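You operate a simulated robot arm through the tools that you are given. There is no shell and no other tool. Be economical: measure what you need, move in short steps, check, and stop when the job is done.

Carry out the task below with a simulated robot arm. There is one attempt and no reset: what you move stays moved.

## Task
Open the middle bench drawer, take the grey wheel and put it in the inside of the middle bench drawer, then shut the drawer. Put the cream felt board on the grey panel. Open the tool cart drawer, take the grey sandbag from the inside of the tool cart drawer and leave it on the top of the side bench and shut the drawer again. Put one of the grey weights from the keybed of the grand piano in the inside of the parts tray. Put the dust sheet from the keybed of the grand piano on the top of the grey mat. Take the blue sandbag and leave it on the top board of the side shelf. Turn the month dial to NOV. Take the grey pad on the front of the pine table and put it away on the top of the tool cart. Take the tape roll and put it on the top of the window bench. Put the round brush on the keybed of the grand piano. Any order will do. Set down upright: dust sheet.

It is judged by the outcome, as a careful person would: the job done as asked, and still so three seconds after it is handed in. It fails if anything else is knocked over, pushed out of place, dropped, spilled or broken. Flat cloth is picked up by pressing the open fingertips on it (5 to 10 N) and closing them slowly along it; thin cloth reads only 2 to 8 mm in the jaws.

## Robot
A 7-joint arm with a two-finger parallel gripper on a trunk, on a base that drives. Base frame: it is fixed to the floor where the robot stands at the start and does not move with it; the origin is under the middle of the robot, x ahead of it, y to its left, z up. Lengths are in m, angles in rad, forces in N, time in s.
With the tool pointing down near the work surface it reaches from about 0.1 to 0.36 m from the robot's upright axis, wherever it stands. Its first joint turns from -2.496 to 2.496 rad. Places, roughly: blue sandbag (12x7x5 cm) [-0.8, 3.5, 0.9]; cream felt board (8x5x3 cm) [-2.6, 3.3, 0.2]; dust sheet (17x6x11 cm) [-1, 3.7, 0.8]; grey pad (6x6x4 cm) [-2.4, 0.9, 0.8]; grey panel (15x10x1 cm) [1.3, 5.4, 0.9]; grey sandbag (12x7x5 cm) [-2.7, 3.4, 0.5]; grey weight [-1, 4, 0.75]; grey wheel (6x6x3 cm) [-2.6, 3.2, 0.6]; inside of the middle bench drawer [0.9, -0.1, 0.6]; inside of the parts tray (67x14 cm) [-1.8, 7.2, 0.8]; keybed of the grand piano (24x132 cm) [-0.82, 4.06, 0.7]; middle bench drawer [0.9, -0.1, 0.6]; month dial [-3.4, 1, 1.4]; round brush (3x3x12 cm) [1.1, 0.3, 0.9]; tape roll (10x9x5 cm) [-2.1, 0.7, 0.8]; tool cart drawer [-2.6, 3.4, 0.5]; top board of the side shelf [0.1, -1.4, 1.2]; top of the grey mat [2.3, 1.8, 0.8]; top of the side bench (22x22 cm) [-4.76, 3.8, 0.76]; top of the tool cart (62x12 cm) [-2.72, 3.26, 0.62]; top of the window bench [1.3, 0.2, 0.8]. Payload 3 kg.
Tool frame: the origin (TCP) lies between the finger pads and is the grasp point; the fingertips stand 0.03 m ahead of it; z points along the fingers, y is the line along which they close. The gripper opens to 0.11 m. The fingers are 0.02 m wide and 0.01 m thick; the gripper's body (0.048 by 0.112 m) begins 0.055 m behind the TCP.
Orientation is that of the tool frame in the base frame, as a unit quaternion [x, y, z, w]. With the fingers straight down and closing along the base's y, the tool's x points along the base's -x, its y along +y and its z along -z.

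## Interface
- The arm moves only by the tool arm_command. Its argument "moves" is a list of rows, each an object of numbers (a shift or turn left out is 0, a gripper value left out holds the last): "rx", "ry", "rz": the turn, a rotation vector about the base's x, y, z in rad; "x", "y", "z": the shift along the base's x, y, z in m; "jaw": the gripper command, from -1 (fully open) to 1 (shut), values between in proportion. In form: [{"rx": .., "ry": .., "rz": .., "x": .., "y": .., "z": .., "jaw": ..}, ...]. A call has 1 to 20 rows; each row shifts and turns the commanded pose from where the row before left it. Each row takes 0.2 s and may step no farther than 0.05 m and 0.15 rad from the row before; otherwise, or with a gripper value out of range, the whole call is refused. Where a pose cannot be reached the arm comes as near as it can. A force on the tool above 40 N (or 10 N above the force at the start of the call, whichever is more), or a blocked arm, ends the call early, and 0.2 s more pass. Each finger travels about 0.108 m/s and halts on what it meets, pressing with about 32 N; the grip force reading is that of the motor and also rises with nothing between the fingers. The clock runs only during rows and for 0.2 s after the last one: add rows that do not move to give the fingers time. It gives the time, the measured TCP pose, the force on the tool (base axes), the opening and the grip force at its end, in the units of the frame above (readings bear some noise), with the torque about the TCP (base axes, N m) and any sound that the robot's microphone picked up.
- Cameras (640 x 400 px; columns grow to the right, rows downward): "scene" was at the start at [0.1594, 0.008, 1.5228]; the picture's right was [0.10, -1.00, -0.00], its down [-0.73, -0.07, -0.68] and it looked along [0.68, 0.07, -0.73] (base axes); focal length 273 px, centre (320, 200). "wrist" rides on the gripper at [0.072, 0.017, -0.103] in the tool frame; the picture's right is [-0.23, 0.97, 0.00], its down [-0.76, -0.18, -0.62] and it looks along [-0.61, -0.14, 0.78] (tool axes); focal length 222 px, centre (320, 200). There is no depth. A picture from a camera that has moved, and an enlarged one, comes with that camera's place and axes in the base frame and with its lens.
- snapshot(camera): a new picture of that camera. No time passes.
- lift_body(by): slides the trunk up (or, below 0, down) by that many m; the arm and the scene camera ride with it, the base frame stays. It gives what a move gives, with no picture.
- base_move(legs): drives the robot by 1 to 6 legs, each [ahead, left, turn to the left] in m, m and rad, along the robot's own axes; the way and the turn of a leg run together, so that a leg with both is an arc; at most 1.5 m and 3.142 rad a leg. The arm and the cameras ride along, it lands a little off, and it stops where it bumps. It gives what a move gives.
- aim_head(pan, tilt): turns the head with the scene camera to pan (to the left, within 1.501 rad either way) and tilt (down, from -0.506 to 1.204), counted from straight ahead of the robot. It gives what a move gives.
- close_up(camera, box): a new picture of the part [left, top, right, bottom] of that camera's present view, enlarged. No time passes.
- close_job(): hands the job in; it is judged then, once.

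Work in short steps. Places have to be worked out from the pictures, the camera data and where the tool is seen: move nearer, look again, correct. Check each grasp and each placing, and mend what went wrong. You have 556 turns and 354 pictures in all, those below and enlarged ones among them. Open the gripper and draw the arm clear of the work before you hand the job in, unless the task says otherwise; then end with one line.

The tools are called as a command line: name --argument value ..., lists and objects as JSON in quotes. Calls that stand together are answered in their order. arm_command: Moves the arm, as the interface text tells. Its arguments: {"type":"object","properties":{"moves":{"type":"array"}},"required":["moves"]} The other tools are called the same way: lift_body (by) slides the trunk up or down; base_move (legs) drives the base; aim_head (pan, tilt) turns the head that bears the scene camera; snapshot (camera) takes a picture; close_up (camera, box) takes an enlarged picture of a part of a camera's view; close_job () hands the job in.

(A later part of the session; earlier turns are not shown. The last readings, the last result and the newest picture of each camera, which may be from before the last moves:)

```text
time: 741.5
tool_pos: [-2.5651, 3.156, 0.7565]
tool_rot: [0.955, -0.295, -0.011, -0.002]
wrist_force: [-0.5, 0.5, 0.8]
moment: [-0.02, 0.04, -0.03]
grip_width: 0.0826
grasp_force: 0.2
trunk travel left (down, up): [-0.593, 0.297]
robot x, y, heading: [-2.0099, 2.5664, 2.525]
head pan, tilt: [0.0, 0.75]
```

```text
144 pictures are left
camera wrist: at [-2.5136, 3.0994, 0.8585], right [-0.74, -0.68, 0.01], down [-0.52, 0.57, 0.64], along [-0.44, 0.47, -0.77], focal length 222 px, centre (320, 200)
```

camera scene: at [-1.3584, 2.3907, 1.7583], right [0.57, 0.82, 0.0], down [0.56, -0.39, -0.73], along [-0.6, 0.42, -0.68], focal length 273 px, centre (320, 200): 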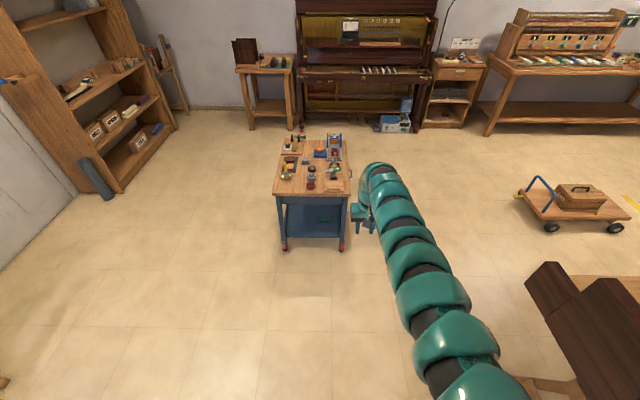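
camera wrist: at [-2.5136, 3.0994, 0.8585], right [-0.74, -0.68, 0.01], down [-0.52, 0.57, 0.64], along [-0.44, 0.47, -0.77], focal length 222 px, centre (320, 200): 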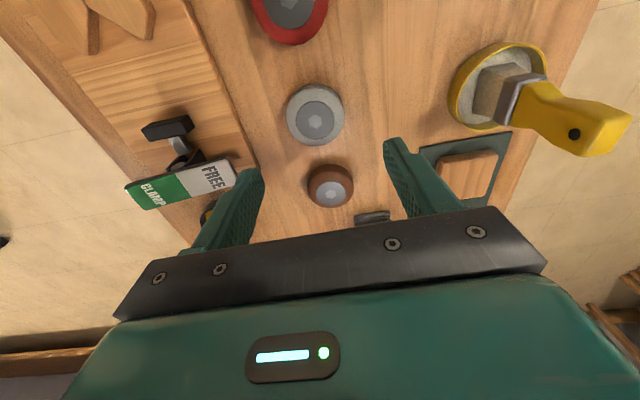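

Well aligned (4 mm off). I correct and descend to grip the wheel.

arm_command --moves '[{"x": 0.004}, {}]'

lift_body --by -0.09

arm_command --moves '[{"z": -0.006}, {"z": -0.006}, {}]'

snapshot --camera "wrist"

```text
time: 742.1
tool_pos: [-2.5629, 3.1557, 0.7566]
tool_rot: [0.955, -0.296, -0.011, -0.002]
wrist_force: [-0.1, -0.1, -0.6]
moment: [0.01, -0.02, 0.03]
grip_width: 0.0824
grasp_force: 0.1
trunk travel left (down, up): [-0.593, 0.297]
robot x, y, heading: [-2.0119, 2.5656, 2.525]
head pan, tilt: [0.0, 0.75]
```

```text
time: 743.3
tool_pos: [-2.5621, 3.1557, 0.6669]
tool_rot: [0.956, -0.295, -0.01, -0.003]
wrist_force: [-1.1, 0.6, 0.6]
moment: [0.03, 0.02, -0.02]
grip_width: 0.0827
grasp_force: 0.0
trunk travel left (down, up): [-0.503, 0.387]
robot x, y, heading: [-2.0103, 2.5677, 2.519]
head pan, tilt: [0.0, 0.75]
```

```text
time: 744.1
tool_pos: [-2.563, 3.156, 0.6553]
tool_rot: [0.955, -0.295, -0.011, -0.002]
wrist_force: [-0.1, 0.1, 0.4]
moment: [0.0, 0.0, 0.0]
grip_width: 0.0823
grasp_force: 0.1
trunk travel left (down, up): [-0.503, 0.387]
robot x, y, heading: [-2.0112, 2.5688, 2.522]
head pan, tilt: [0.0, 0.75]
```

```text
143 pictures are left
camera wrist: at [-2.51, 3.1001, 0.757], right [-0.74, -0.68, 0.01], down [-0.52, 0.57, 0.64], along [-0.44, 0.47, -0.77], focal length 222 px, centre (320, 200)
```

wrist: 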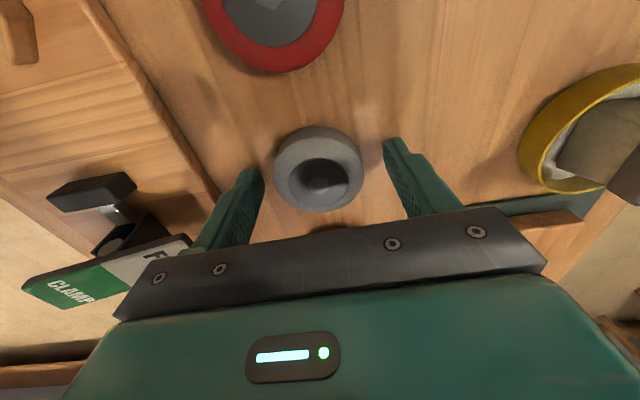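

The wheel sits between the fingers. I close and lift.

arm_command --moves '[{"jaw": -0.2}, {"jaw": 0.1}, {"jaw": 0.4}, {"jaw": 0.7}, {"jaw": 1}, {}, {}]'

lift_body --by 0.38

snapshot --camera "wrist"

```text
time: 745.7
tool_pos: [-2.5629, 3.1569, 0.656]
tool_rot: [0.955, -0.295, -0.01, -0.003]
wrist_force: [0.0, 2.0, 1.1]
moment: [0.05, 0.01, -0.03]
grip_width: 0.0566
grasp_force: 32.1
trunk travel left (down, up): [-0.503, 0.387]
robot x, y, heading: [-2.0104, 2.567, 2.518]
head pan, tilt: [0.0, 0.75]
```

```text
time: 749.4
tool_pos: [-2.5622, 3.1573, 1.035]
tool_rot: [0.955, -0.295, -0.011, -0.003]
wrist_force: [0.3, 0.9, -0.4]
moment: [-0.01, -0.02, 0.01]
grip_width: 0.0568
grasp_force: 32.0
trunk travel left (down, up): [-0.883, 0.007]
robot x, y, heading: [-2.007, 2.5678, 2.523]
head pan, tilt: [0.0, 0.75]
```

```text
142 pictures are left
camera wrist: at [-2.5099, 3.1003, 1.1367], right [-0.74, -0.68, 0.01], down [-0.52, 0.57, 0.64], along [-0.44, 0.47, -0.77], focal length 222 px, centre (320, 200)
```

wrist: 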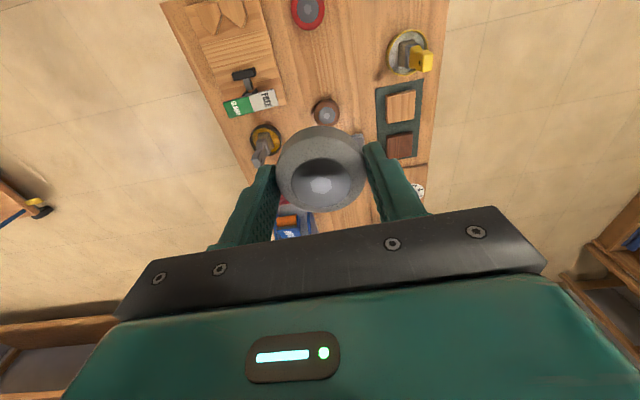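

The grey wheel is held. I drive it to the open bench drawer.

base_move --legs '[[-0.786, -0.232, 0], [0, 0, 3.13], [1.184, 0.616, 0], [0.574, -0.448, 0], [0.235, -0.781, 0]]'

aim_head --pan 0.0 --tilt 0.85

snapshot --camera "scene"

snapshot --camera "wrist"

```text
time: 774.8
tool_pos: [0.561, 0.0334, 1.0345]
tool_rot: [0.304, 0.953, -0.002, 0.011]
wrist_force: [-0.2, -0.9, -0.8]
moment: [0.03, 0.02, -0.02]
grip_width: 0.057
grasp_force: 31.6
trunk travel left (down, up): [-0.883, 0.007]
robot x, y, heading: [0.0222, 0.6301, -0.634]
head pan, tilt: [0.0, 0.75]
```

```text
time: 775.5
tool_pos: [0.5617, 0.035, 1.035]
tool_rot: [0.304, 0.953, -0.002, 0.01]
wrist_force: [-0.4, 0.1, -1.2]
moment: [0.02, 0.02, 0.01]
grip_width: 0.0565
grasp_force: 31.5
trunk travel left (down, up): [-0.883, 0.007]
robot x, y, heading: [0.0183, 0.6354, -0.634]
head pan, tilt: [0.0, 0.85]
```

```text
141 pictures are left
camera scene: at [0.1465, 0.5399, 1.7603], right [-0.6, -0.8, 0.0], down [-0.6, 0.45, -0.66], along [0.53, -0.39, -0.75], focal length 273 px, centre (320, 200)
```

scene: 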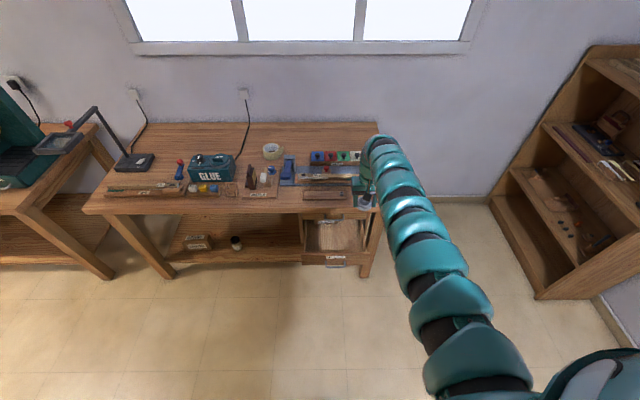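

```text
140 pictures are left
camera wrist: at [0.5102, 0.0913, 1.1368], right [0.75, 0.66, 0.01], down [0.51, -0.58, 0.64], along [0.43, -0.47, -0.77], focal length 222 px, centre (320, 200)
```

wrist: 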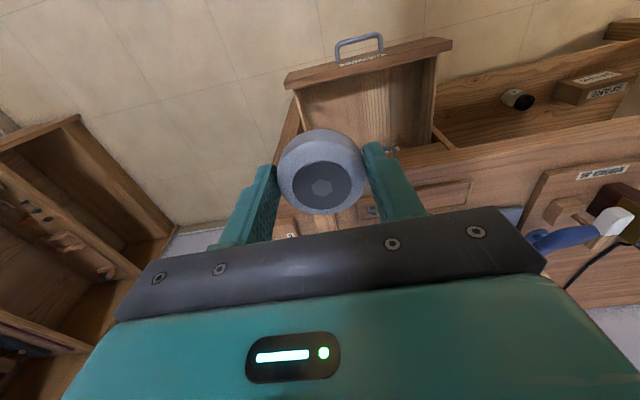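

The drawer interior accessible in front of the table edge is around (0.68, 0.05). I move over it and lower.

base_move --legs '[[0.089, 0.082, 0.02]]'

lift_body --by -0.25

snapshot --camera "wrist"

close_up --camera "scene" --box '[240, 130, 440, 270]'

```text
time: 776.8
tool_pos: [0.6947, 0.0623, 1.0345]
tool_rot: [0.293, 0.956, -0.004, 0.009]
wrist_force: [-0.3, -0.2, -1.9]
moment: [-0.01, 0.02, -0.02]
grip_width: 0.0567
grasp_force: 32.2
trunk travel left (down, up): [-0.883, 0.007]
robot x, y, heading: [0.1408, 0.6518, -0.619]
head pan, tilt: [0.0, 0.85]
```

```text
time: 779.3
tool_pos: [0.6938, 0.0621, 0.7846]
tool_rot: [0.293, 0.956, -0.002, 0.01]
wrist_force: [0.0, 0.3, -1.4]
moment: [-0.02, 0.02, 0.0]
grip_width: 0.0566
grasp_force: 32.2
trunk travel left (down, up): [-0.633, 0.257]
robot x, y, heading: [0.1385, 0.6499, -0.618]
head pan, tilt: [0.0, 0.85]
```

```text
139 pictures are left
camera wrist: at [0.6417, 0.1171, 0.8869], right [0.73, 0.68, 0.01], down [0.52, -0.57, 0.64], along [0.44, -0.47, -0.77], focal length 222 px, centre (320, 200)
```

wrist: 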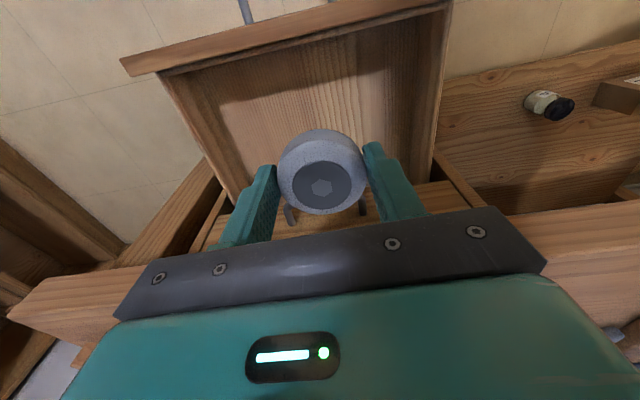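

```text
2.86 times, centred on (340, 200) of scene
camera zoom: at [0.2688, 0.5581, 1.5103], right [-0.58, -0.82, 0.0], down [-0.61, 0.43, -0.66], along [0.54, -0.38, -0.75], focal length 779 px, centre (263, 200)
```

zoom: 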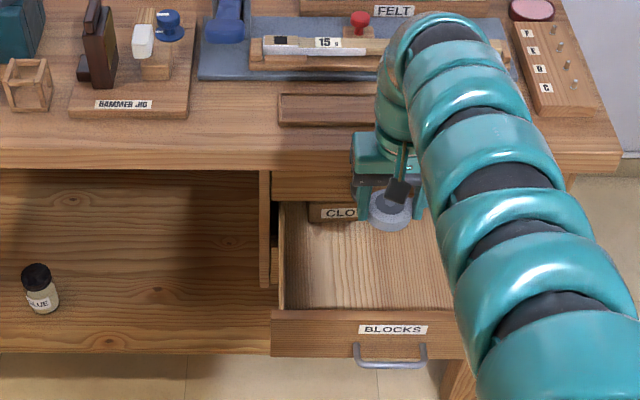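

Clearances look right (handle of the top drawer ~7 cm away, front wall ~2 cm). I lower further.

lift_body --by -0.15

snapshot --camera "wrist"

```text
time: 781.1
tool_pos: [0.6934, 0.0613, 0.635]
tool_rot: [0.293, 0.956, -0.002, 0.01]
wrist_force: [-0.3, 0.9, -1.2]
moment: [0.0, 0.04, 0.01]
grip_width: 0.057
grasp_force: 32.0
trunk travel left (down, up): [-0.483, 0.407]
robot x, y, heading: [0.1398, 0.648, -0.617]
head pan, tilt: [0.0, 0.85]
```

```text
137 pictures are left
camera wrist: at [0.6417, 0.1172, 0.737], right [0.73, 0.68, 0.01], down [0.52, -0.57, 0.64], along [0.44, -0.47, -0.77], focal length 222 px, centre (320, 200)
```

wrist: 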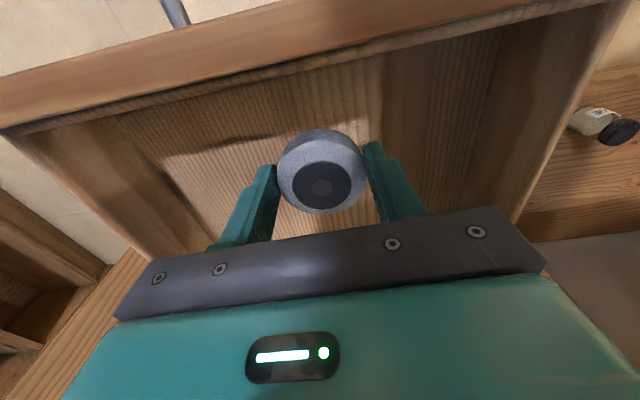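

lift_body --by -0.03

arm_command --moves '[{"z": -0.006}, {"z": -0.006}, {"z": -0.005}, {"z": -0.005}, {"z": -0.005}, {}]'

```text
time: 781.8
tool_pos: [0.6942, 0.0609, 0.6046]
tool_rot: [0.293, 0.956, -0.002, 0.01]
wrist_force: [0.0, -0.4, -1.4]
moment: [0.02, 0.01, 0.0]
grip_width: 0.0568
grasp_force: 31.8
trunk travel left (down, up): [-0.453, 0.437]
robot x, y, heading: [0.139, 0.6501, -0.616]
head pan, tilt: [0.0, 0.85]
```

```text
time: 783.0
tool_pos: [0.6931, 0.0615, 0.5956]
tool_rot: [0.293, 0.956, -0.006, 0.019]
wrist_force: [2.3, 0.6, 23.2]
moment: [0.3, 0.15, 0.01]
grip_width: 0.0568
grasp_force: 32.2
out of reach, approached as far as the arm can: row 2, 4
trunk travel left (down, up): [-0.453, 0.437]
robot x, y, heading: [0.1383, 0.6467, -0.617]
head pan, tilt: [0.0, 0.85]
stopped in row 6: the force on the tool passed its limit at 43 N (the readings are from after the stop); the commanded pose is now the measured one
```

The wheel rests on the drawer floor. I open and rise.

arm_command --moves '[{"jaw": -0.05}, {"jaw": -0.15}, {"jaw": -0.3}, {}]'

lift_body --by 0.3

snapshot --camera "wrist"

```text
time: 784.0
tool_pos: [0.6912, 0.0628, 0.5909]
tool_rot: [0.294, 0.956, -0.005, 0.015]
wrist_force: [0.0, 0.6, 1.4]
moment: [0.01, 0.02, 0.0]
grip_width: 0.0717
grasp_force: 0.0
trunk travel left (down, up): [-0.453, 0.437]
robot x, y, heading: [0.1386, 0.6465, -0.617]
head pan, tilt: [0.0, 0.85]
```

```text
time: 787.0
tool_pos: [0.6923, 0.0621, 0.8903]
tool_rot: [0.294, 0.956, -0.004, 0.014]
wrist_force: [-0.6, 0.1, -0.9]
moment: [0.03, 0.0, -0.03]
grip_width: 0.0715
grasp_force: 0.1
trunk travel left (down, up): [-0.753, 0.137]
robot x, y, heading: [0.1389, 0.6469, -0.621]
head pan, tilt: [0.0, 0.85]
```

```text
136 pictures are left
camera wrist: at [0.639, 0.1186, 0.992], right [0.73, 0.68, 0.01], down [0.52, -0.56, 0.65], along [0.44, -0.47, -0.76], focal length 222 px, centre (320, 200)
```

wrist: 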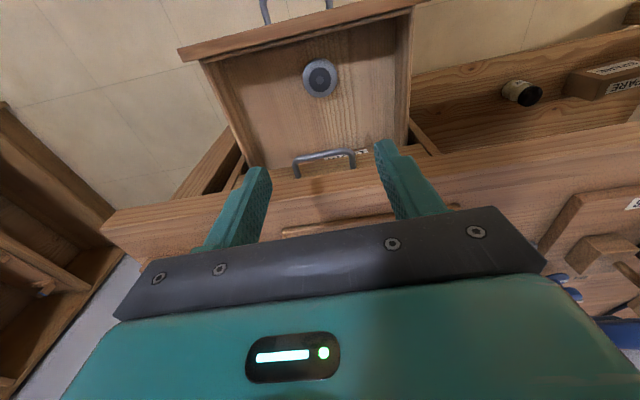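

The wheel is in the drawer. To shut it I'll grip the handle again with a horizontal tool (a vertical tool would touch the table edge). I back off and reorient.

base_move --legs '[[-0.15, 0, 0.02]]'

lift_body --by 0.1

arm_command --moves '[{"x": -0.0333, "y": 0.0222}, {"x": -0.0333, "y": 0.0222}, {"x": -0.0333, "y": 0.0222}, {"x": -0.0333, "y": 0.0222}, {"x": -0.0333, "y": 0.0222}, {"x": 0.0222, "y": 0.0333}, {"x": 0.0222, "y": 0.0333}, {"rx": -0.0808, "ry": -0.1181}, {"rx": -0.0808, "ry": -0.1181}, {"rx": -0.0808, "ry": -0.1181}, {"rx": -0.0808, "ry": -0.1181}, {"rx": -0.0808, "ry": -0.1181}, {"rx": -0.0808, "ry": -0.1181}, {"rx": -0.0808, "ry": -0.1181}, {"rx": -0.0808, "ry": -0.1181}, {"rx": -0.0808, "ry": -0.1181}, {"rx": -0.0808, "ry": -0.1181}, {"rx": -0.0808, "ry": -0.1181}]'

arm_command --moves '[{"rx": 0.1181, "ry": -0.0808, "jaw": 0.1}, {"rx": 0.1181, "ry": -0.0808}, {"rx": 0.1181, "ry": -0.0808}, {"rx": 0.1181, "ry": -0.0808}, {"rx": 0.1181, "ry": -0.0808}, {"rx": 0.1181, "ry": -0.0808}, {"rx": 0.1181, "ry": -0.0808}, {"rx": 0.1181, "ry": -0.0808}, {"rx": 0.1181, "ry": -0.0808}, {"rx": 0.1181, "ry": -0.0808}, {"rx": 0.1181, "ry": -0.0808}]'

```text
time: 788.4
tool_pos: [0.574, 0.1609, 0.8932]
tool_rot: [0.285, 0.958, -0.005, 0.016]
wrist_force: [-0.1, 0.3, 0.1]
moment: [0.0, -0.04, -0.01]
grip_width: 0.0717
grasp_force: 0.0
trunk travel left (down, up): [-0.753, 0.137]
robot x, y, heading: [0.0149, 0.7363, -0.601]
head pan, tilt: [0.0, 0.85]
```

```text
time: 789.8
tool_pos: [0.5757, 0.1591, 0.9912]
tool_rot: [0.286, 0.958, -0.005, 0.014]
wrist_force: [0.6, 0.1, -0.3]
moment: [0.04, 0.01, -0.01]
grip_width: 0.0717
grasp_force: 0.1
trunk travel left (down, up): [-0.853, 0.037]
robot x, y, heading: [0.0136, 0.7398, -0.602]
head pan, tilt: [0.0, 0.85]
```

```text
time: 793.6
tool_pos: [0.671, 0.3489, 1.014]
tool_rot: [0.211, 0.693, -0.214, 0.656]
wrist_force: [0.0, -0.9, -0.7]
moment: [0.0, 0.0, -0.04]
grip_width: 0.0714
grasp_force: 0.2
out of reach, approached as far as the arm can: row 3, 4, 5, 8, 9, 10, 11, 12, 13, 14
trunk travel left (down, up): [-0.853, 0.037]
robot x, y, heading: [0.0155, 0.735, -0.602]
head pan, tilt: [0.0, 0.85]
```

```text
time: 796.0
tool_pos: [0.7124, 0.3598, 1.0894]
tool_rot: [0.616, 0.352, 0.34, 0.617]
wrist_force: [-0.6, 0.3, -0.4]
moment: [0.02, 0.0, 0.01]
grip_width: 0.0494
grasp_force: 0.0
out of reach, approached as far as the arm can: row 6, 7, 11
trunk travel left (down, up): [-0.853, 0.037]
robot x, y, heading: [0.0149, 0.7359, -0.6]
head pan, tilt: [0.0, 0.85]
```

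The tool drifted outward but is oriented correctly. I bring it back and down, trim its yaw, and line up in front of the handle.

arm_command --moves '[{"x": -0.0186, "y": 0.0127, "z": -0.035}, {"x": -0.0186, "y": 0.0127, "z": -0.035}, {"x": -0.0186, "y": 0.0127, "z": -0.035}, {"x": -0.0186, "y": 0.0127, "z": -0.035}, {"x": -0.0186, "y": 0.0127, "z": -0.035}, {"x": -0.0186, "y": 0.0127, "z": -0.035}, {"x": -0.0186, "y": 0.0127, "z": -0.035}, {"x": -0.0186, "y": 0.0127, "z": -0.035}, {"rz": -0.055}, {}]'

```text
time: 798.2
tool_pos: [0.6534, 0.4377, 1.057]
tool_rot: [0.626, 0.336, 0.323, 0.625]
wrist_force: [-0.1, -0.7, 0.1]
moment: [0.01, 0.0, -0.04]
grip_width: 0.0495
grasp_force: 0.1
out of reach, approached as far as the arm can: row 1, 2, 3, 4, 5, 6, 7, 8, 9
trunk travel left (down, up): [-0.853, 0.037]
robot x, y, heading: [0.0164, 0.7359, -0.602]
head pan, tilt: [0.0, 0.85]
```

arm_command --moves '[{"x": -0.02, "y": -0.029, "z": -0.02}, {"x": -0.02, "y": -0.029, "z": -0.02}, {"x": -0.02, "y": -0.029, "z": -0.02}, {"z": -0.04}, {"z": -0.04}, {"z": -0.04}, {"x": -0.02, "y": 0.0135, "z": -0.02}, {"x": -0.02, "y": 0.0135, "z": -0.02}, {"x": -0.02, "y": 0.0135, "z": -0.02}, {}]'

```text
time: 800.4
tool_pos: [0.5934, 0.402, 1.0276]
tool_rot: [0.626, 0.336, 0.323, 0.626]
wrist_force: [-0.2, -0.3, -0.3]
moment: [0.04, -0.02, -0.04]
grip_width: 0.0495
grasp_force: 0.1
out of reach, approached as far as the arm can: row 1, 2, 3, 4, 5, 6, 7, 8, 9
trunk travel left (down, up): [-0.853, 0.037]
robot x, y, heading: [0.0152, 0.7384, -0.601]
head pan, tilt: [0.0, 0.85]
```

The arm is near a wrist limit in this pose. I undo the roll, move to the pose that worked before, and roll there.

arm_command --moves '[{"rx": -0.1181, "ry": 0.0808}, {"rx": -0.1181, "ry": 0.0808}, {"rx": -0.1181, "ry": 0.0808}, {"rx": -0.1181, "ry": 0.0808}, {"rx": -0.1181, "ry": 0.0808}, {"rx": -0.1181, "ry": 0.0808}, {"rx": -0.1181, "ry": 0.0808}, {"rx": -0.1181, "ry": 0.0808}, {"rx": -0.1181, "ry": 0.0808}, {"rx": -0.1181, "ry": 0.0808}, {"rx": -0.1181, "ry": 0.0808}, {"z": -0.02}, {"x": -0.02, "y": 0.0135}, {"x": -0.02, "y": 0.0135}]'

snapshot --camera "scene"

```text
time: 803.4
tool_pos: [0.553, 0.4295, 1.0099]
tool_rot: [0.205, 0.675, -0.218, 0.674]
wrist_force: [-0.3, 0.6, -0.5]
moment: [-0.02, -0.02, -0.05]
grip_width: 0.0499
grasp_force: 0.1
trunk travel left (down, up): [-0.853, 0.037]
robot x, y, heading: [0.0117, 0.7353, -0.602]
head pan, tilt: [0.0, 0.85]
```

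```text
135 pictures are left
camera scene: at [0.1442, 0.6481, 1.7303], right [-0.56, -0.83, 0.0], down [-0.62, 0.42, -0.66], along [0.54, -0.37, -0.75], focal length 273 px, centre (320, 200)
```

scene: 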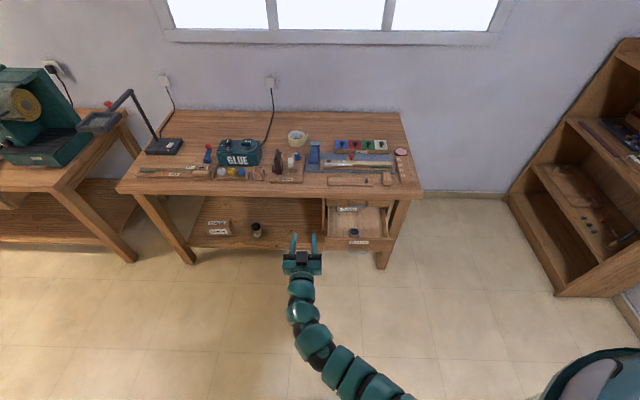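

Free again. I move right and back a bit, then roll.

arm_command --moves '[{"x": -0.0225, "y": -0.033}, {"x": -0.0225, "y": -0.033}, {"x": -0.03, "y": 0.021}, {"x": -0.02, "y": 0.0135}, {"rx": 0.1181, "ry": -0.0808}, {"rx": 0.1181, "ry": -0.0808}, {"rx": 0.1181, "ry": -0.0808}, {"rx": 0.1181, "ry": -0.0808}, {"rx": 0.1181, "ry": -0.0808}, {"rx": 0.1181, "ry": -0.0808}, {"rx": 0.1181, "ry": -0.0808}, {"rx": 0.1181, "ry": -0.0808}, {"rx": 0.1181, "ry": -0.0808}, {"rx": 0.1181, "ry": -0.0808}, {"rx": 0.1181, "ry": -0.0808}]'

```text
time: 806.6
tool_pos: [0.462, 0.3994, 1.0104]
tool_rot: [0.626, 0.337, 0.323, 0.625]
wrist_force: [-0.7, 0.2, 0.5]
moment: [-0.02, 0.05, 0.0]
grip_width: 0.0493
grasp_force: 0.0
trunk travel left (down, up): [-0.853, 0.037]
robot x, y, heading: [0.016, 0.737, -0.603]
head pan, tilt: [0.0, 0.85]
```

Now I line up 10 cm in front of the open drawer's handle and lower to its height.

base_move --legs '[[0.168, -0.153, 0]]'

lift_body --by -0.4

lift_body --by -0.03

snapshot --camera "wrist"

```text
time: 808.3
tool_pos: [0.5189, 0.1801, 1.0119]
tool_rot: [0.625, 0.339, 0.325, 0.624]
wrist_force: [0.8, -0.1, -0.4]
moment: [0.01, 0.04, 0.0]
grip_width: 0.0496
grasp_force: 0.0
trunk travel left (down, up): [-0.853, 0.037]
robot x, y, heading: [0.0676, 0.5168, -0.597]
head pan, tilt: [0.0, 0.85]
```

```text
time: 812.1
tool_pos: [0.5186, 0.1793, 0.6108]
tool_rot: [0.625, 0.339, 0.326, 0.624]
wrist_force: [0.6, 0.4, 0.7]
moment: [0.0, 0.03, 0.01]
grip_width: 0.0495
grasp_force: 0.0
trunk travel left (down, up): [-0.453, 0.437]
robot x, y, heading: [0.0646, 0.5166, -0.593]
head pan, tilt: [0.0, 0.85]
```

```text
time: 812.9
tool_pos: [0.5184, 0.18, 0.5809]
tool_rot: [0.624, 0.339, 0.326, 0.624]
wrist_force: [-0.6, -0.7, -0.1]
moment: [-0.03, 0.0, -0.01]
grip_width: 0.0493
grasp_force: 0.1
trunk travel left (down, up): [-0.423, 0.467]
robot x, y, heading: [0.0663, 0.5148, -0.588]
head pan, tilt: [0.0, 0.85]
```

```text
134 pictures are left
camera wrist: at [0.4737, 0.2976, 0.5976], right [-0.11, -0.18, 0.98], down [-0.94, -0.29, -0.16], along [0.31, -0.94, -0.14], focal length 222 px, centre (320, 200)
```

wrist: 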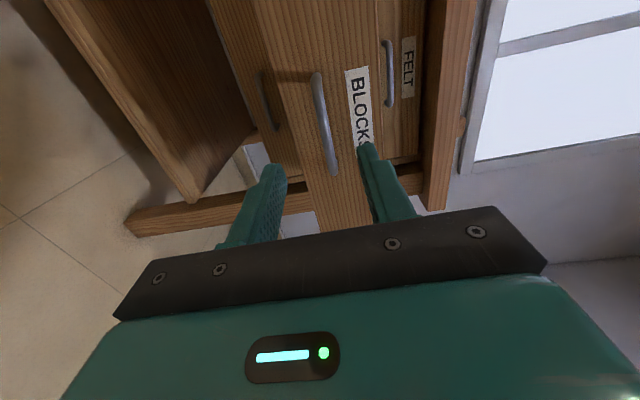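

The handle is between the jaws. I advance ~9.5 cm and close on it.

arm_command --moves '[{"x": 0.026, "y": -0.018}, {"x": 0.026, "y": -0.018}, {"x": 0.024, "y": -0.0165}, {}, {"jaw": 0.4}, {"jaw": 0.7}, {"jaw": 1}, {"jaw": 1}, {}]'

snapshot --camera "wrist"

```text
time: 814.9
tool_pos: [0.593, 0.1298, 0.5847]
tool_rot: [0.623, 0.338, 0.327, 0.625]
wrist_force: [-0.3, -2.2, 16.6]
moment: [0.58, -0.61, -0.27]
grip_width: 0.01
grasp_force: 44.7
trunk travel left (down, up): [-0.423, 0.467]
robot x, y, heading: [0.0694, 0.5149, -0.593]
head pan, tilt: [0.0, 0.85]
```

```text
133 pictures are left
camera wrist: at [0.5475, 0.2477, 0.6], right [-0.11, -0.18, 0.98], down [-0.94, -0.29, -0.16], along [0.31, -0.94, -0.14], focal length 222 px, centre (320, 200)
```

wrist: 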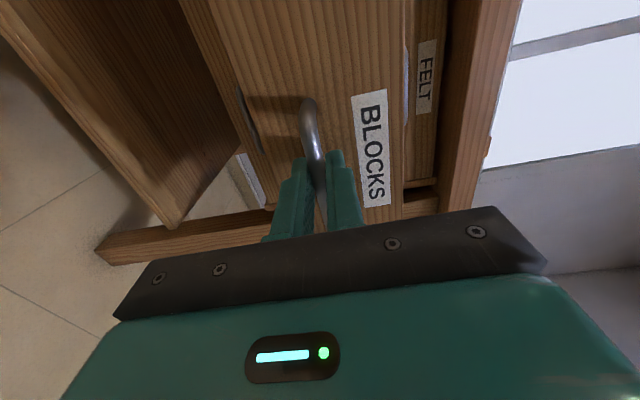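

Gripped. I push the drawer in with the base, gently in two parts.

base_move --legs '[[0.12, 0, 0]]'

base_move --legs '[[0.065, 0, 0]]'

snapshot --camera "scene"

```text
time: 816.6
tool_pos: [0.6917, 0.0593, 0.5845]
tool_rot: [0.626, 0.336, 0.324, 0.625]
wrist_force: [0.2, -0.8, 5.6]
moment: [0.61, -0.51, 0.34]
grip_width: 0.0096
grasp_force: 45.1
trunk travel left (down, up): [-0.423, 0.467]
robot x, y, heading: [0.1664, 0.4448, -0.593]
head pan, tilt: [0.0, 0.85]
stopped in leg 1: the force on the tool passed its limit at 40 N (the readings are from after the stop); the commanded pose is now the measured one
```

```text
time: 817.6
tool_pos: [0.7445, 0.0197, 0.584]
tool_rot: [0.626, 0.335, 0.323, 0.626]
wrist_force: [-8.6, -14.2, 7.3]
moment: [0.63, -0.56, -0.67]
grip_width: 0.01
grasp_force: 44.5
trunk travel left (down, up): [-0.423, 0.467]
robot x, y, heading: [0.2279, 0.4085, -0.593]
head pan, tilt: [0.0, 0.85]
```

```text
132 pictures are left
camera scene: at [0.353, 0.3212, 1.3004], right [-0.56, -0.83, 0.0], down [-0.62, 0.42, -0.66], along [0.55, -0.37, -0.75], focal length 273 px, centre (320, 200)
```

scene: 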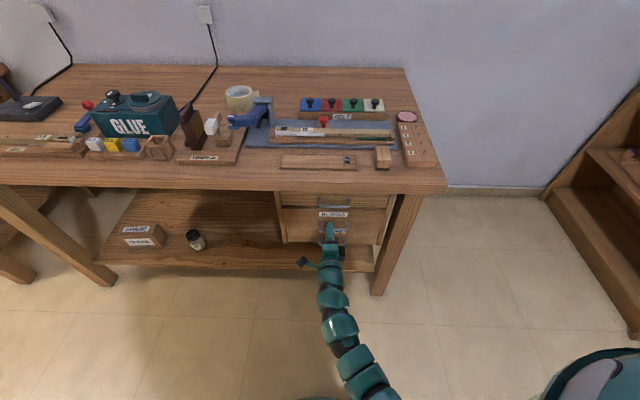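

Nearly shut (~2 cm left). I finish with the arm until it resists.

arm_command --moves '[{"x": 0.004, "y": -0.0028}, {"x": 0.004, "y": -0.0028}, {"x": 0.004, "y": -0.0028}, {"x": 0.004, "y": -0.0028}, {"x": 0.004, "y": -0.0028}, {}]'

snapshot --camera "wrist"

```text
time: 818.3
tool_pos: [0.7523, 0.0148, 0.5841]
tool_rot: [0.626, 0.334, 0.323, 0.626]
wrist_force: [-25.0, 12.0, 8.6]
moment: [0.57, -0.48, -0.09]
grip_width: 0.0096
grasp_force: 45.0
trunk travel left (down, up): [-0.423, 0.467]
robot x, y, heading: [0.2234, 0.4095, -0.593]
head pan, tilt: [0.0, 0.85]
stopped in row 3: the force on the tool passed its limit at 46 N (the readings are from after the stop); the commanded pose is now the measured one
```

```text
131 pictures are left
camera wrist: at [0.7089, 0.1327, 0.6003], right [-0.12, -0.18, 0.98], down [-0.95, -0.27, -0.16], along [0.3, -0.95, -0.14], focal length 222 px, centre (320, 200)
```

wrist: 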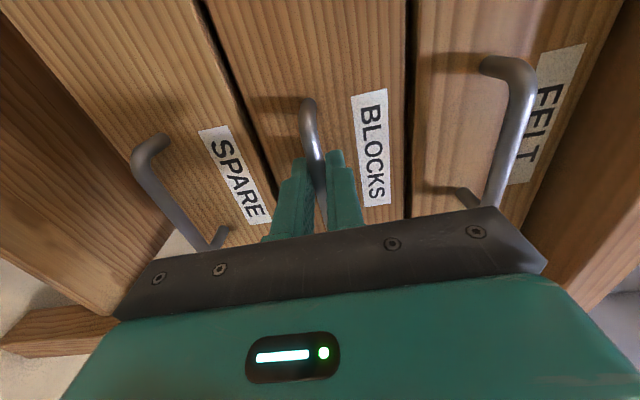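

Shut within ~2 mm by my reckoning. I release, back off and verify.

arm_command --moves '[{"jaw": 0.5}, {"jaw": 0.0}, {}]'

base_move --legs '[[-0.35, 0, 0]]'

close_up --camera "scene" --box '[250, 130, 410, 240]'

```text
time: 819.1
tool_pos: [0.7533, 0.0135, 0.5821]
tool_rot: [0.628, 0.335, 0.321, 0.625]
wrist_force: [-0.8, -0.6, 0.1]
moment: [0.02, -0.04, 0.02]
grip_width: 0.0551
grasp_force: 0.1
trunk travel left (down, up): [-0.423, 0.467]
robot x, y, heading: [0.2208, 0.4074, -0.597]
head pan, tilt: [0.0, 0.85]
```

```text
time: 821.4
tool_pos: [0.4673, 0.2083, 0.5819]
tool_rot: [0.627, 0.335, 0.321, 0.625]
wrist_force: [0.4, -0.7, 0.2]
moment: [0.0, -0.02, 0.01]
grip_width: 0.055
grasp_force: 0.0
trunk travel left (down, up): [-0.423, 0.467]
robot x, y, heading: [-0.0666, 0.6015, -0.597]
head pan, tilt: [0.0, 0.85]
```

```text
3.64 times, centred on (330, 185) of scene
camera zoom: at [0.0673, 0.5159, 1.3003], right [-0.56, -0.83, 0.0], down [-0.62, 0.42, -0.66], along [0.55, -0.37, -0.75], focal length 991 px, centre (284, 254)
```

zoom: 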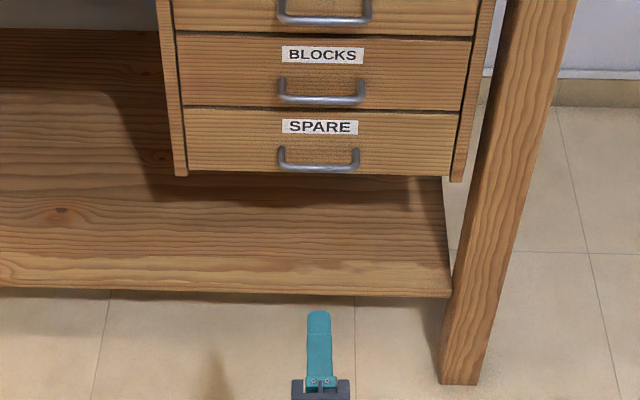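

The drawer is shut and flush. Last: the blue sandbag. I raise, restore the tool to pointing down, and drive to the piano's south side.

lift_body --by 0.4

arm_command --moves '[{"rx": -0.1181, "ry": 0.0808}, {"rx": -0.1181, "ry": 0.0808}, {"rx": -0.1181, "ry": 0.0808}, {"rx": -0.1181, "ry": 0.0808}, {"rx": -0.1181, "ry": 0.0808}, {"rx": -0.1181, "ry": 0.0808}, {"rx": -0.1181, "ry": 0.0808}, {"rx": -0.1181, "ry": 0.0808}, {"rx": -0.1181, "ry": 0.0808}, {"rx": -0.1181, "ry": 0.0808}, {"rx": -0.1181, "ry": 0.0808}]'

arm_command --moves '[{"rx": 0.0808, "ry": 0.1181}, {"rx": 0.0808, "ry": 0.1181}, {"rx": 0.0808, "ry": 0.1181}, {"rx": 0.0808, "ry": 0.1181}, {"rx": 0.0808, "ry": 0.1181}, {"rx": 0.0808, "ry": 0.1181}, {"rx": 0.0808, "ry": 0.1181}, {"rx": 0.0808, "ry": 0.1181}, {"rx": 0.0808, "ry": 0.1181}, {"rx": 0.0808, "ry": 0.1181}, {"rx": 0.0808, "ry": 0.1181}]'

```text
time: 825.2
tool_pos: [0.4664, 0.208, 0.9809]
tool_rot: [0.627, 0.335, 0.322, 0.625]
wrist_force: [0.1, 0.1, 0.5]
moment: [0.01, 0.03, 0.02]
grip_width: 0.0552
grasp_force: 0.0
trunk travel left (down, up): [-0.823, 0.067]
robot x, y, heading: [-0.0639, 0.6047, -0.598]
head pan, tilt: [0.0, 0.85]
```

```text
time: 827.6
tool_pos: [0.4672, 0.2093, 0.9807]
tool_rot: [0.205, 0.675, -0.22, 0.674]
wrist_force: [-0.5, -0.3, -0.9]
moment: [0.0, 0.0, 0.02]
grip_width: 0.0551
grasp_force: 0.1
trunk travel left (down, up): [-0.823, 0.067]
robot x, y, heading: [-0.0646, 0.6033, -0.593]
head pan, tilt: [0.0, 0.85]
```

```text
time: 830.0
tool_pos: [0.4665, 0.2088, 0.9832]
tool_rot: [0.285, 0.959, -0.005, -0.002]
wrist_force: [0.5, 0.4, 0.6]
moment: [0.02, 0.01, 0.01]
grip_width: 0.055
grasp_force: 0.2
trunk travel left (down, up): [-0.823, 0.067]
robot x, y, heading: [-0.0636, 0.6044, -0.591]
head pan, tilt: [0.0, 0.85]
```

lift_body --by 0.06

arm_command --moves '[{"x": 0.02, "y": -0.014, "z": 0.03}, {"x": 0.02, "y": -0.014, "z": 0.03}, {}]'

base_move --legs '[[-0.155, 0.794, 0], [-0.542, 0.539, 0], [-1.36, -0.48, 0], [0, 0, 1.56]]'

aim_head --pan 0.0 --tilt 0.6

snapshot --camera "scene"

```text
time: 831.0
tool_pos: [0.4665, 0.209, 1.0429]
tool_rot: [0.285, 0.958, -0.006, -0.002]
wrist_force: [-0.3, 0.5, 0.0]
moment: [0.01, 0.0, -0.02]
grip_width: 0.0551
grasp_force: 0.0
trunk travel left (down, up): [-0.883, 0.007]
robot x, y, heading: [-0.0629, 0.6018, -0.594]
head pan, tilt: [0.0, 0.85]
```

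```text
time: 831.8
tool_pos: [0.5067, 0.1805, 1.1016]
tool_rot: [0.287, 0.958, -0.006, -0.002]
wrist_force: [-0.7, -0.1, -0.2]
moment: [-0.01, -0.01, 0.02]
grip_width: 0.055
grasp_force: 0.1
trunk travel left (down, up): [-0.883, 0.007]
robot x, y, heading: [-0.0619, 0.604, -0.592]
head pan, tilt: [0.0, 0.85]
```

```text
time: 850.5
tool_pos: [-0.9352, 3.0172, 1.1016]
tool_rot: [-0.502, 0.865, -0.004, 0.004]
wrist_force: [-0.4, -0.2, -1.0]
moment: [0.01, -0.03, 0.0]
grip_width: 0.0549
grasp_force: 0.1
trunk travel left (down, up): [-0.883, 0.007]
robot x, y, heading: [-1.3219, 2.422, 1.034]
head pan, tilt: [0.0, 0.85]
```

```text
time: 851.3
tool_pos: [-0.936, 3.0172, 1.1019]
tool_rot: [-0.503, 0.865, -0.004, 0.004]
wrist_force: [0.0, 0.2, -0.5]
moment: [0.03, -0.01, 0.03]
grip_width: 0.0551
grasp_force: 0.2
trunk travel left (down, up): [-0.883, 0.007]
robot x, y, heading: [-1.3238, 2.4205, 1.041]
head pan, tilt: [0.0, 0.6]
```

```text
129 pictures are left
camera scene: at [-1.2381, 2.5679, 1.7811], right [0.86, -0.51, 0.0], down [-0.29, -0.49, -0.82], along [0.42, 0.71, -0.57], focal length 273 px, centre (320, 200)
```

scene: 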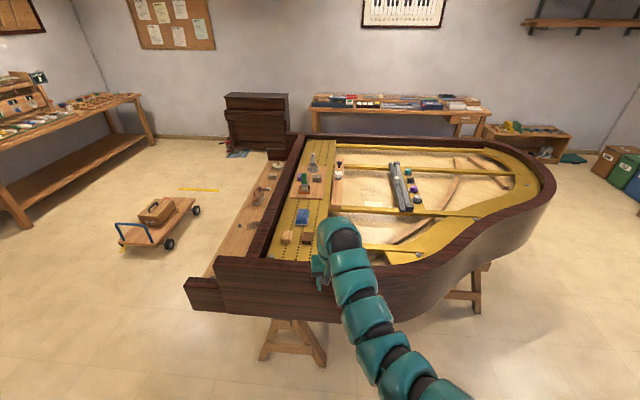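

close_up --camera "scene" --box '[260, 180, 360, 270]'

snapshot --camera "wrist"

```text
4.44 times, centred on (310, 225) of scene
camera zoom: at [-1.2381, 2.5679, 1.7811], right [0.86, -0.51, 0.0], down [-0.29, -0.49, -0.82], along [0.42, 0.71, -0.57], focal length 1212 px, centre (364, 89)
```

zoom: 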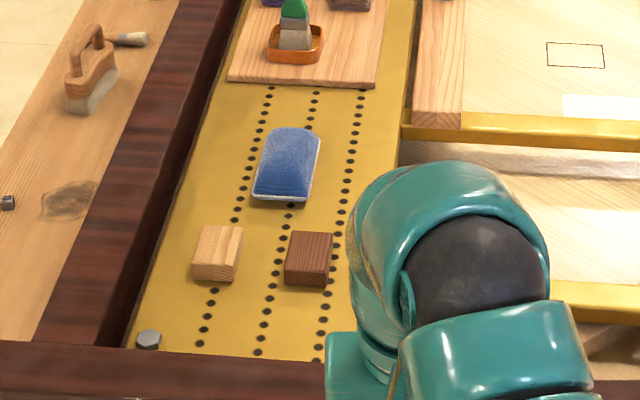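

```text
127 pictures are left
camera wrist: at [-0.9865, 2.9639, 1.2042], right [-0.73, 0.68, -0.01], down [0.53, 0.58, 0.63], along [0.43, 0.45, -0.78], focal length 222 px, centre (320, 200)
```

wrist: 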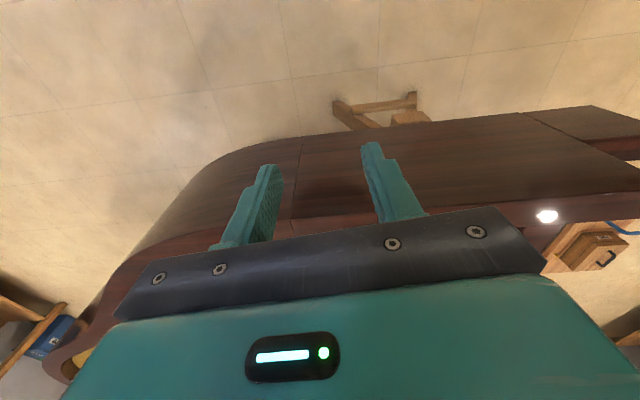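

The bag is at (-0.750, 3.568), long side away from me. I drive 0.48 m ahead, 0.12 m left, then extend the arm over it.

base_move --legs '[[0.48, 0.119, -0.05]]'

arm_command --moves '[{"jaw": -0.3}, {"jaw": -0.8}, {}]'

snapshot --camera "wrist"

snapshot --camera "scene"

```text
time: 854.2
tool_pos: [-0.7553, 3.4731, 1.1006]
tool_rot: [-0.48, 0.877, -0.005, 0.004]
wrist_force: [-0.5, -0.1, -1.0]
moment: [-0.01, 0.0, 0.03]
grip_width: 0.055
grasp_force: 0.1
trunk travel left (down, up): [-0.883, 0.007]
robot x, y, heading: [-1.1736, 2.8969, 0.99]
head pan, tilt: [0.0, 0.6]
```

```text
time: 855.0
tool_pos: [-0.7548, 3.4731, 1.102]
tool_rot: [-0.481, 0.877, -0.005, 0.004]
wrist_force: [-0.3, 0.5, 0.0]
moment: [0.0, 0.02, -0.03]
grip_width: 0.0991
grasp_force: 0.0
trunk travel left (down, up): [-0.883, 0.007]
robot x, y, heading: [-1.1688, 2.8947, 0.991]
head pan, tilt: [0.0, 0.6]
```

```text
126 pictures are left
camera wrist: at [-0.8087, 3.4208, 1.2043], right [-0.7, 0.72, -0.01], down [0.55, 0.55, 0.63], along [0.45, 0.43, -0.78], focal length 222 px, centre (320, 200)
```

wrist: 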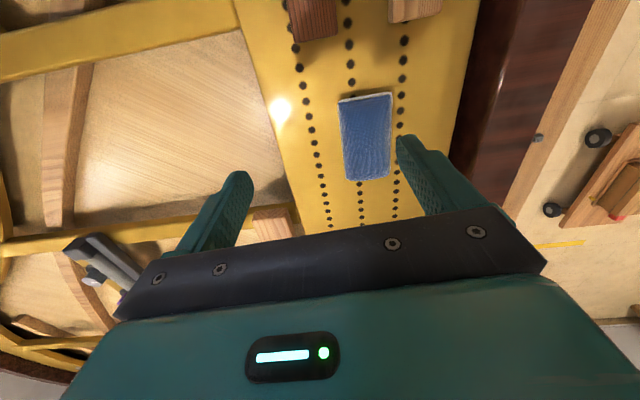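

```text
125 pictures are left
camera scene: at [-1.0795, 3.0376, 1.7812], right [0.84, -0.55, 0.0], down [-0.31, -0.47, -0.83], along [0.45, 0.69, -0.56], focal length 273 px, centre (320, 200)
```

scene: 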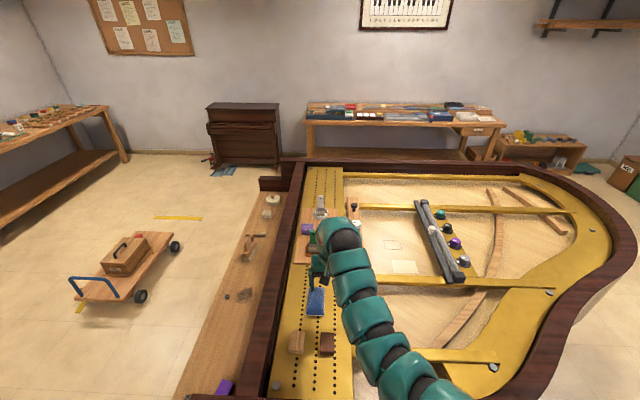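

The bag centre is at (-0.761, 3.554). I extend the arm over it and lower.

arm_command --moves '[{"x": -0.003, "y": 0.04, "rz": 0.05}, {"x": -0.003, "y": 0.04}, {}]'

lift_body --by -0.12

snapshot --camera "wrist"

snapshot --camera "scene"

```text
time: 855.9
tool_pos: [-0.7588, 3.5493, 1.1007]
tool_rot: [-0.501, 0.865, -0.003, 0.003]
wrist_force: [0.7, -0.6, 0.2]
moment: [-0.04, 0.04, 0.0]
grip_width: 0.099
grasp_force: 0.0
trunk travel left (down, up): [-0.883, 0.007]
robot x, y, heading: [-1.168, 2.8973, 0.987]
head pan, tilt: [0.0, 0.6]
```

```text
time: 857.4
tool_pos: [-0.7613, 3.55, 0.9809]
tool_rot: [-0.503, 0.864, -0.005, 0.003]
wrist_force: [-0.5, -0.1, 0.0]
moment: [0.0, 0.02, -0.04]
grip_width: 0.099
grasp_force: 0.0
trunk travel left (down, up): [-0.763, 0.127]
robot x, y, heading: [-1.1669, 2.8968, 0.992]
head pan, tilt: [0.0, 0.6]
```

```text
124 pictures are left
camera wrist: at [-0.8123, 3.4954, 1.0833], right [-0.73, 0.68, -0.01], down [0.52, 0.58, 0.63], along [0.43, 0.45, -0.78], focal length 222 px, centre (320, 200)
```

wrist: 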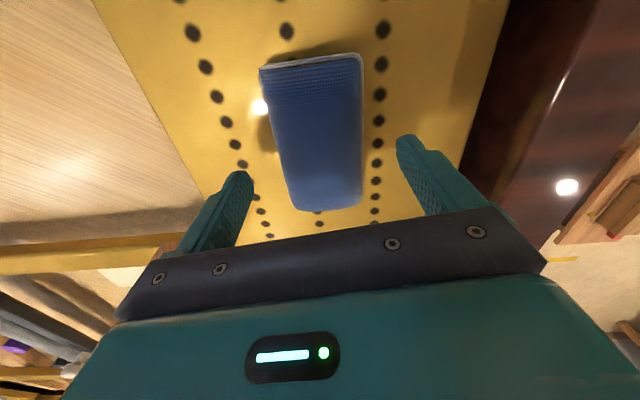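

```text
123 pictures are left
camera scene: at [-1.0796, 3.0376, 1.6612], right [0.84, -0.55, 0.0], down [-0.31, -0.47, -0.83], along [0.45, 0.69, -0.56], focal length 273 px, centre (320, 200)
```

scene: 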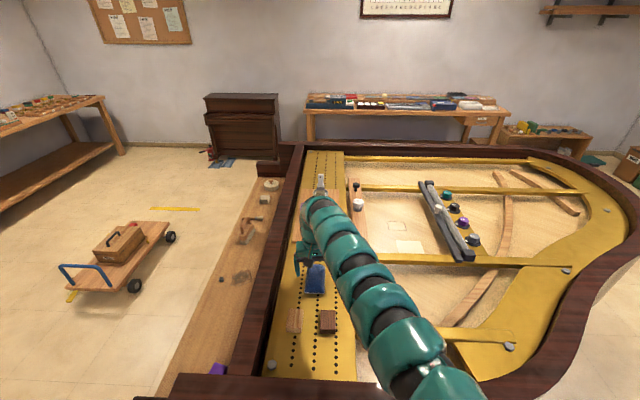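

Centred. I descend with the arm until the fingertips touch the plate.

lift_body --by -0.04

arm_command --moves '[{"y": -0.006, "z": -0.008}, {"z": -0.008}, {"z": -0.007}, {"z": -0.006}, {}]'

snapshot --camera "wrist"

```text
time: 858.2
tool_pos: [-0.7617, 3.5496, 0.9451]
tool_rot: [-0.502, 0.865, -0.001, 0.007]
wrist_force: [3.0, 1.8, 30.7]
moment: [0.66, 1.55, -0.08]
grip_width: 0.0982
grasp_force: 0.1
trunk travel left (down, up): [-0.723, 0.167]
robot x, y, heading: [-1.1744, 2.8942, 0.989]
head pan, tilt: [0.0, 0.6]
```

```text
time: 858.5
tool_pos: [-0.7608, 3.5492, 0.9456]
tool_rot: [-0.503, 0.864, 0.001, 0.01]
wrist_force: [-2.3, -7.6, 14.8]
moment: [0.05, 0.86, 0.59]
grip_width: 0.098
grasp_force: 0.0
trunk travel left (down, up): [-0.723, 0.167]
robot x, y, heading: [-1.1722, 2.8985, 0.987]
head pan, tilt: [0.0, 0.6]
stopped in row 1: the force on the tool passed its limit at 48 N (the readings are from after the stop); the commanded pose is now the measured one
```

```text
122 pictures are left
camera wrist: at [-0.8118, 3.4942, 1.0473], right [-0.73, 0.68, 0.0], down [0.52, 0.57, 0.64], along [0.43, 0.47, -0.77], focal length 222 px, centre (320, 200)
```

wrist: 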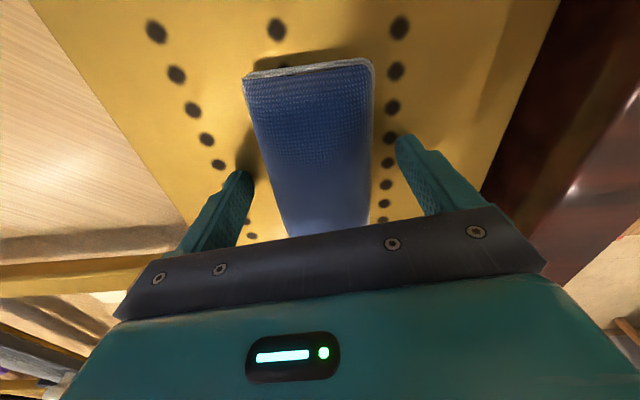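

The plate is at z≈0.915, so the tips already touch it. I rise 4 mm and close on the bag.

arm_command --moves '[{"z": 0.006}, {"jaw": -0.5}, {"jaw": -0.2}, {"jaw": 0.1}, {"jaw": 0.4}, {"jaw": 0.7}, {"jaw": 1}, {}, {}]'

lift_body --by 0.15

snapshot --camera "wrist"

```text
time: 860.5
tool_pos: [-0.7595, 3.5501, 0.9471]
tool_rot: [-0.503, 0.865, 0.0, 0.007]
wrist_force: [-0.3, -0.2, 0.8]
moment: [-0.02, -0.03, -0.05]
grip_width: 0.0635
grasp_force: 32.0
trunk travel left (down, up): [-0.723, 0.167]
robot x, y, heading: [-1.1734, 2.898, 0.983]
head pan, tilt: [0.0, 0.6]
```

```text
time: 862.2
tool_pos: [-0.7598, 3.5516, 1.0967]
tool_rot: [-0.502, 0.865, -0.001, 0.007]
wrist_force: [0.3, -0.5, -3.7]
moment: [0.01, -0.01, 0.0]
grip_width: 0.0631
grasp_force: 31.7
trunk travel left (down, up): [-0.873, 0.017]
robot x, y, heading: [-1.1697, 2.8964, 0.982]
head pan, tilt: [0.0, 0.6]
```

```text
121 pictures are left
camera wrist: at [-0.811, 3.4959, 1.1995], right [-0.73, 0.68, -0.01], down [0.52, 0.57, 0.63], along [0.43, 0.46, -0.77], focal length 222 px, centre (320, 200)
```

wrist: 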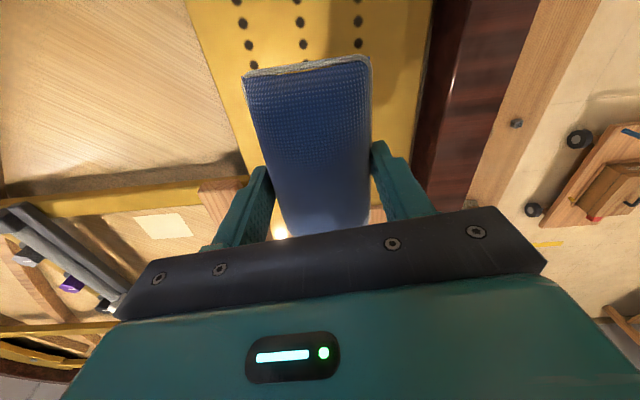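

The blue sandbag is held. I back off, turn south, and drive to the corner shelf by the window bench.

base_move --legs '[[-0.5, 0, 0], [0, 0, -2.78], [0.009, 0.798, 0], [0.009, 0.798, 0], [0.6965, 0.316, 0], [0.873, -0.002, 0]]'

aim_head --pan 0.0 --tilt 0.45

snapshot --camera "scene"

```text
time: 887.3
tool_pos: [0.1732, -0.1349, 1.0967]
tool_rot: [0.731, 0.682, -0.007, 0.001]
wrist_force: [0.1, -0.6, -3.9]
moment: [0.01, -0.03, 0.04]
grip_width: 0.0614
grasp_force: 32.4
trunk travel left (down, up): [-0.873, 0.017]
robot x, y, heading: [0.2582, 0.6308, -1.704]
head pan, tilt: [0.0, 0.6]
```

```text
time: 888.0
tool_pos: [0.1726, -0.1348, 1.0969]
tool_rot: [0.731, 0.683, -0.007, 0.002]
wrist_force: [0.2, 0.5, -3.5]
moment: [-0.04, -0.01, 0.01]
grip_width: 0.0612
grasp_force: 32.0
trunk travel left (down, up): [-0.873, 0.017]
robot x, y, heading: [0.2569, 0.629, -1.698]
head pan, tilt: [0.0, 0.45]
```

```text
120 pictures are left
camera scene: at [0.2352, 0.4628, 1.7846], right [-0.99, 0.13, 0.0], down [0.06, 0.43, -0.9], along [-0.12, -0.89, -0.44], focal length 273 px, centre (320, 200)
```

scene: 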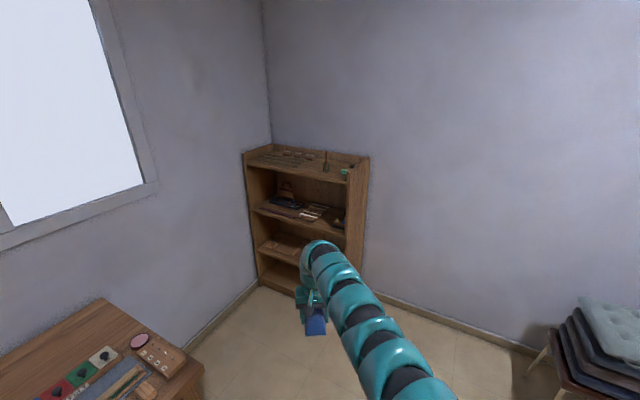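

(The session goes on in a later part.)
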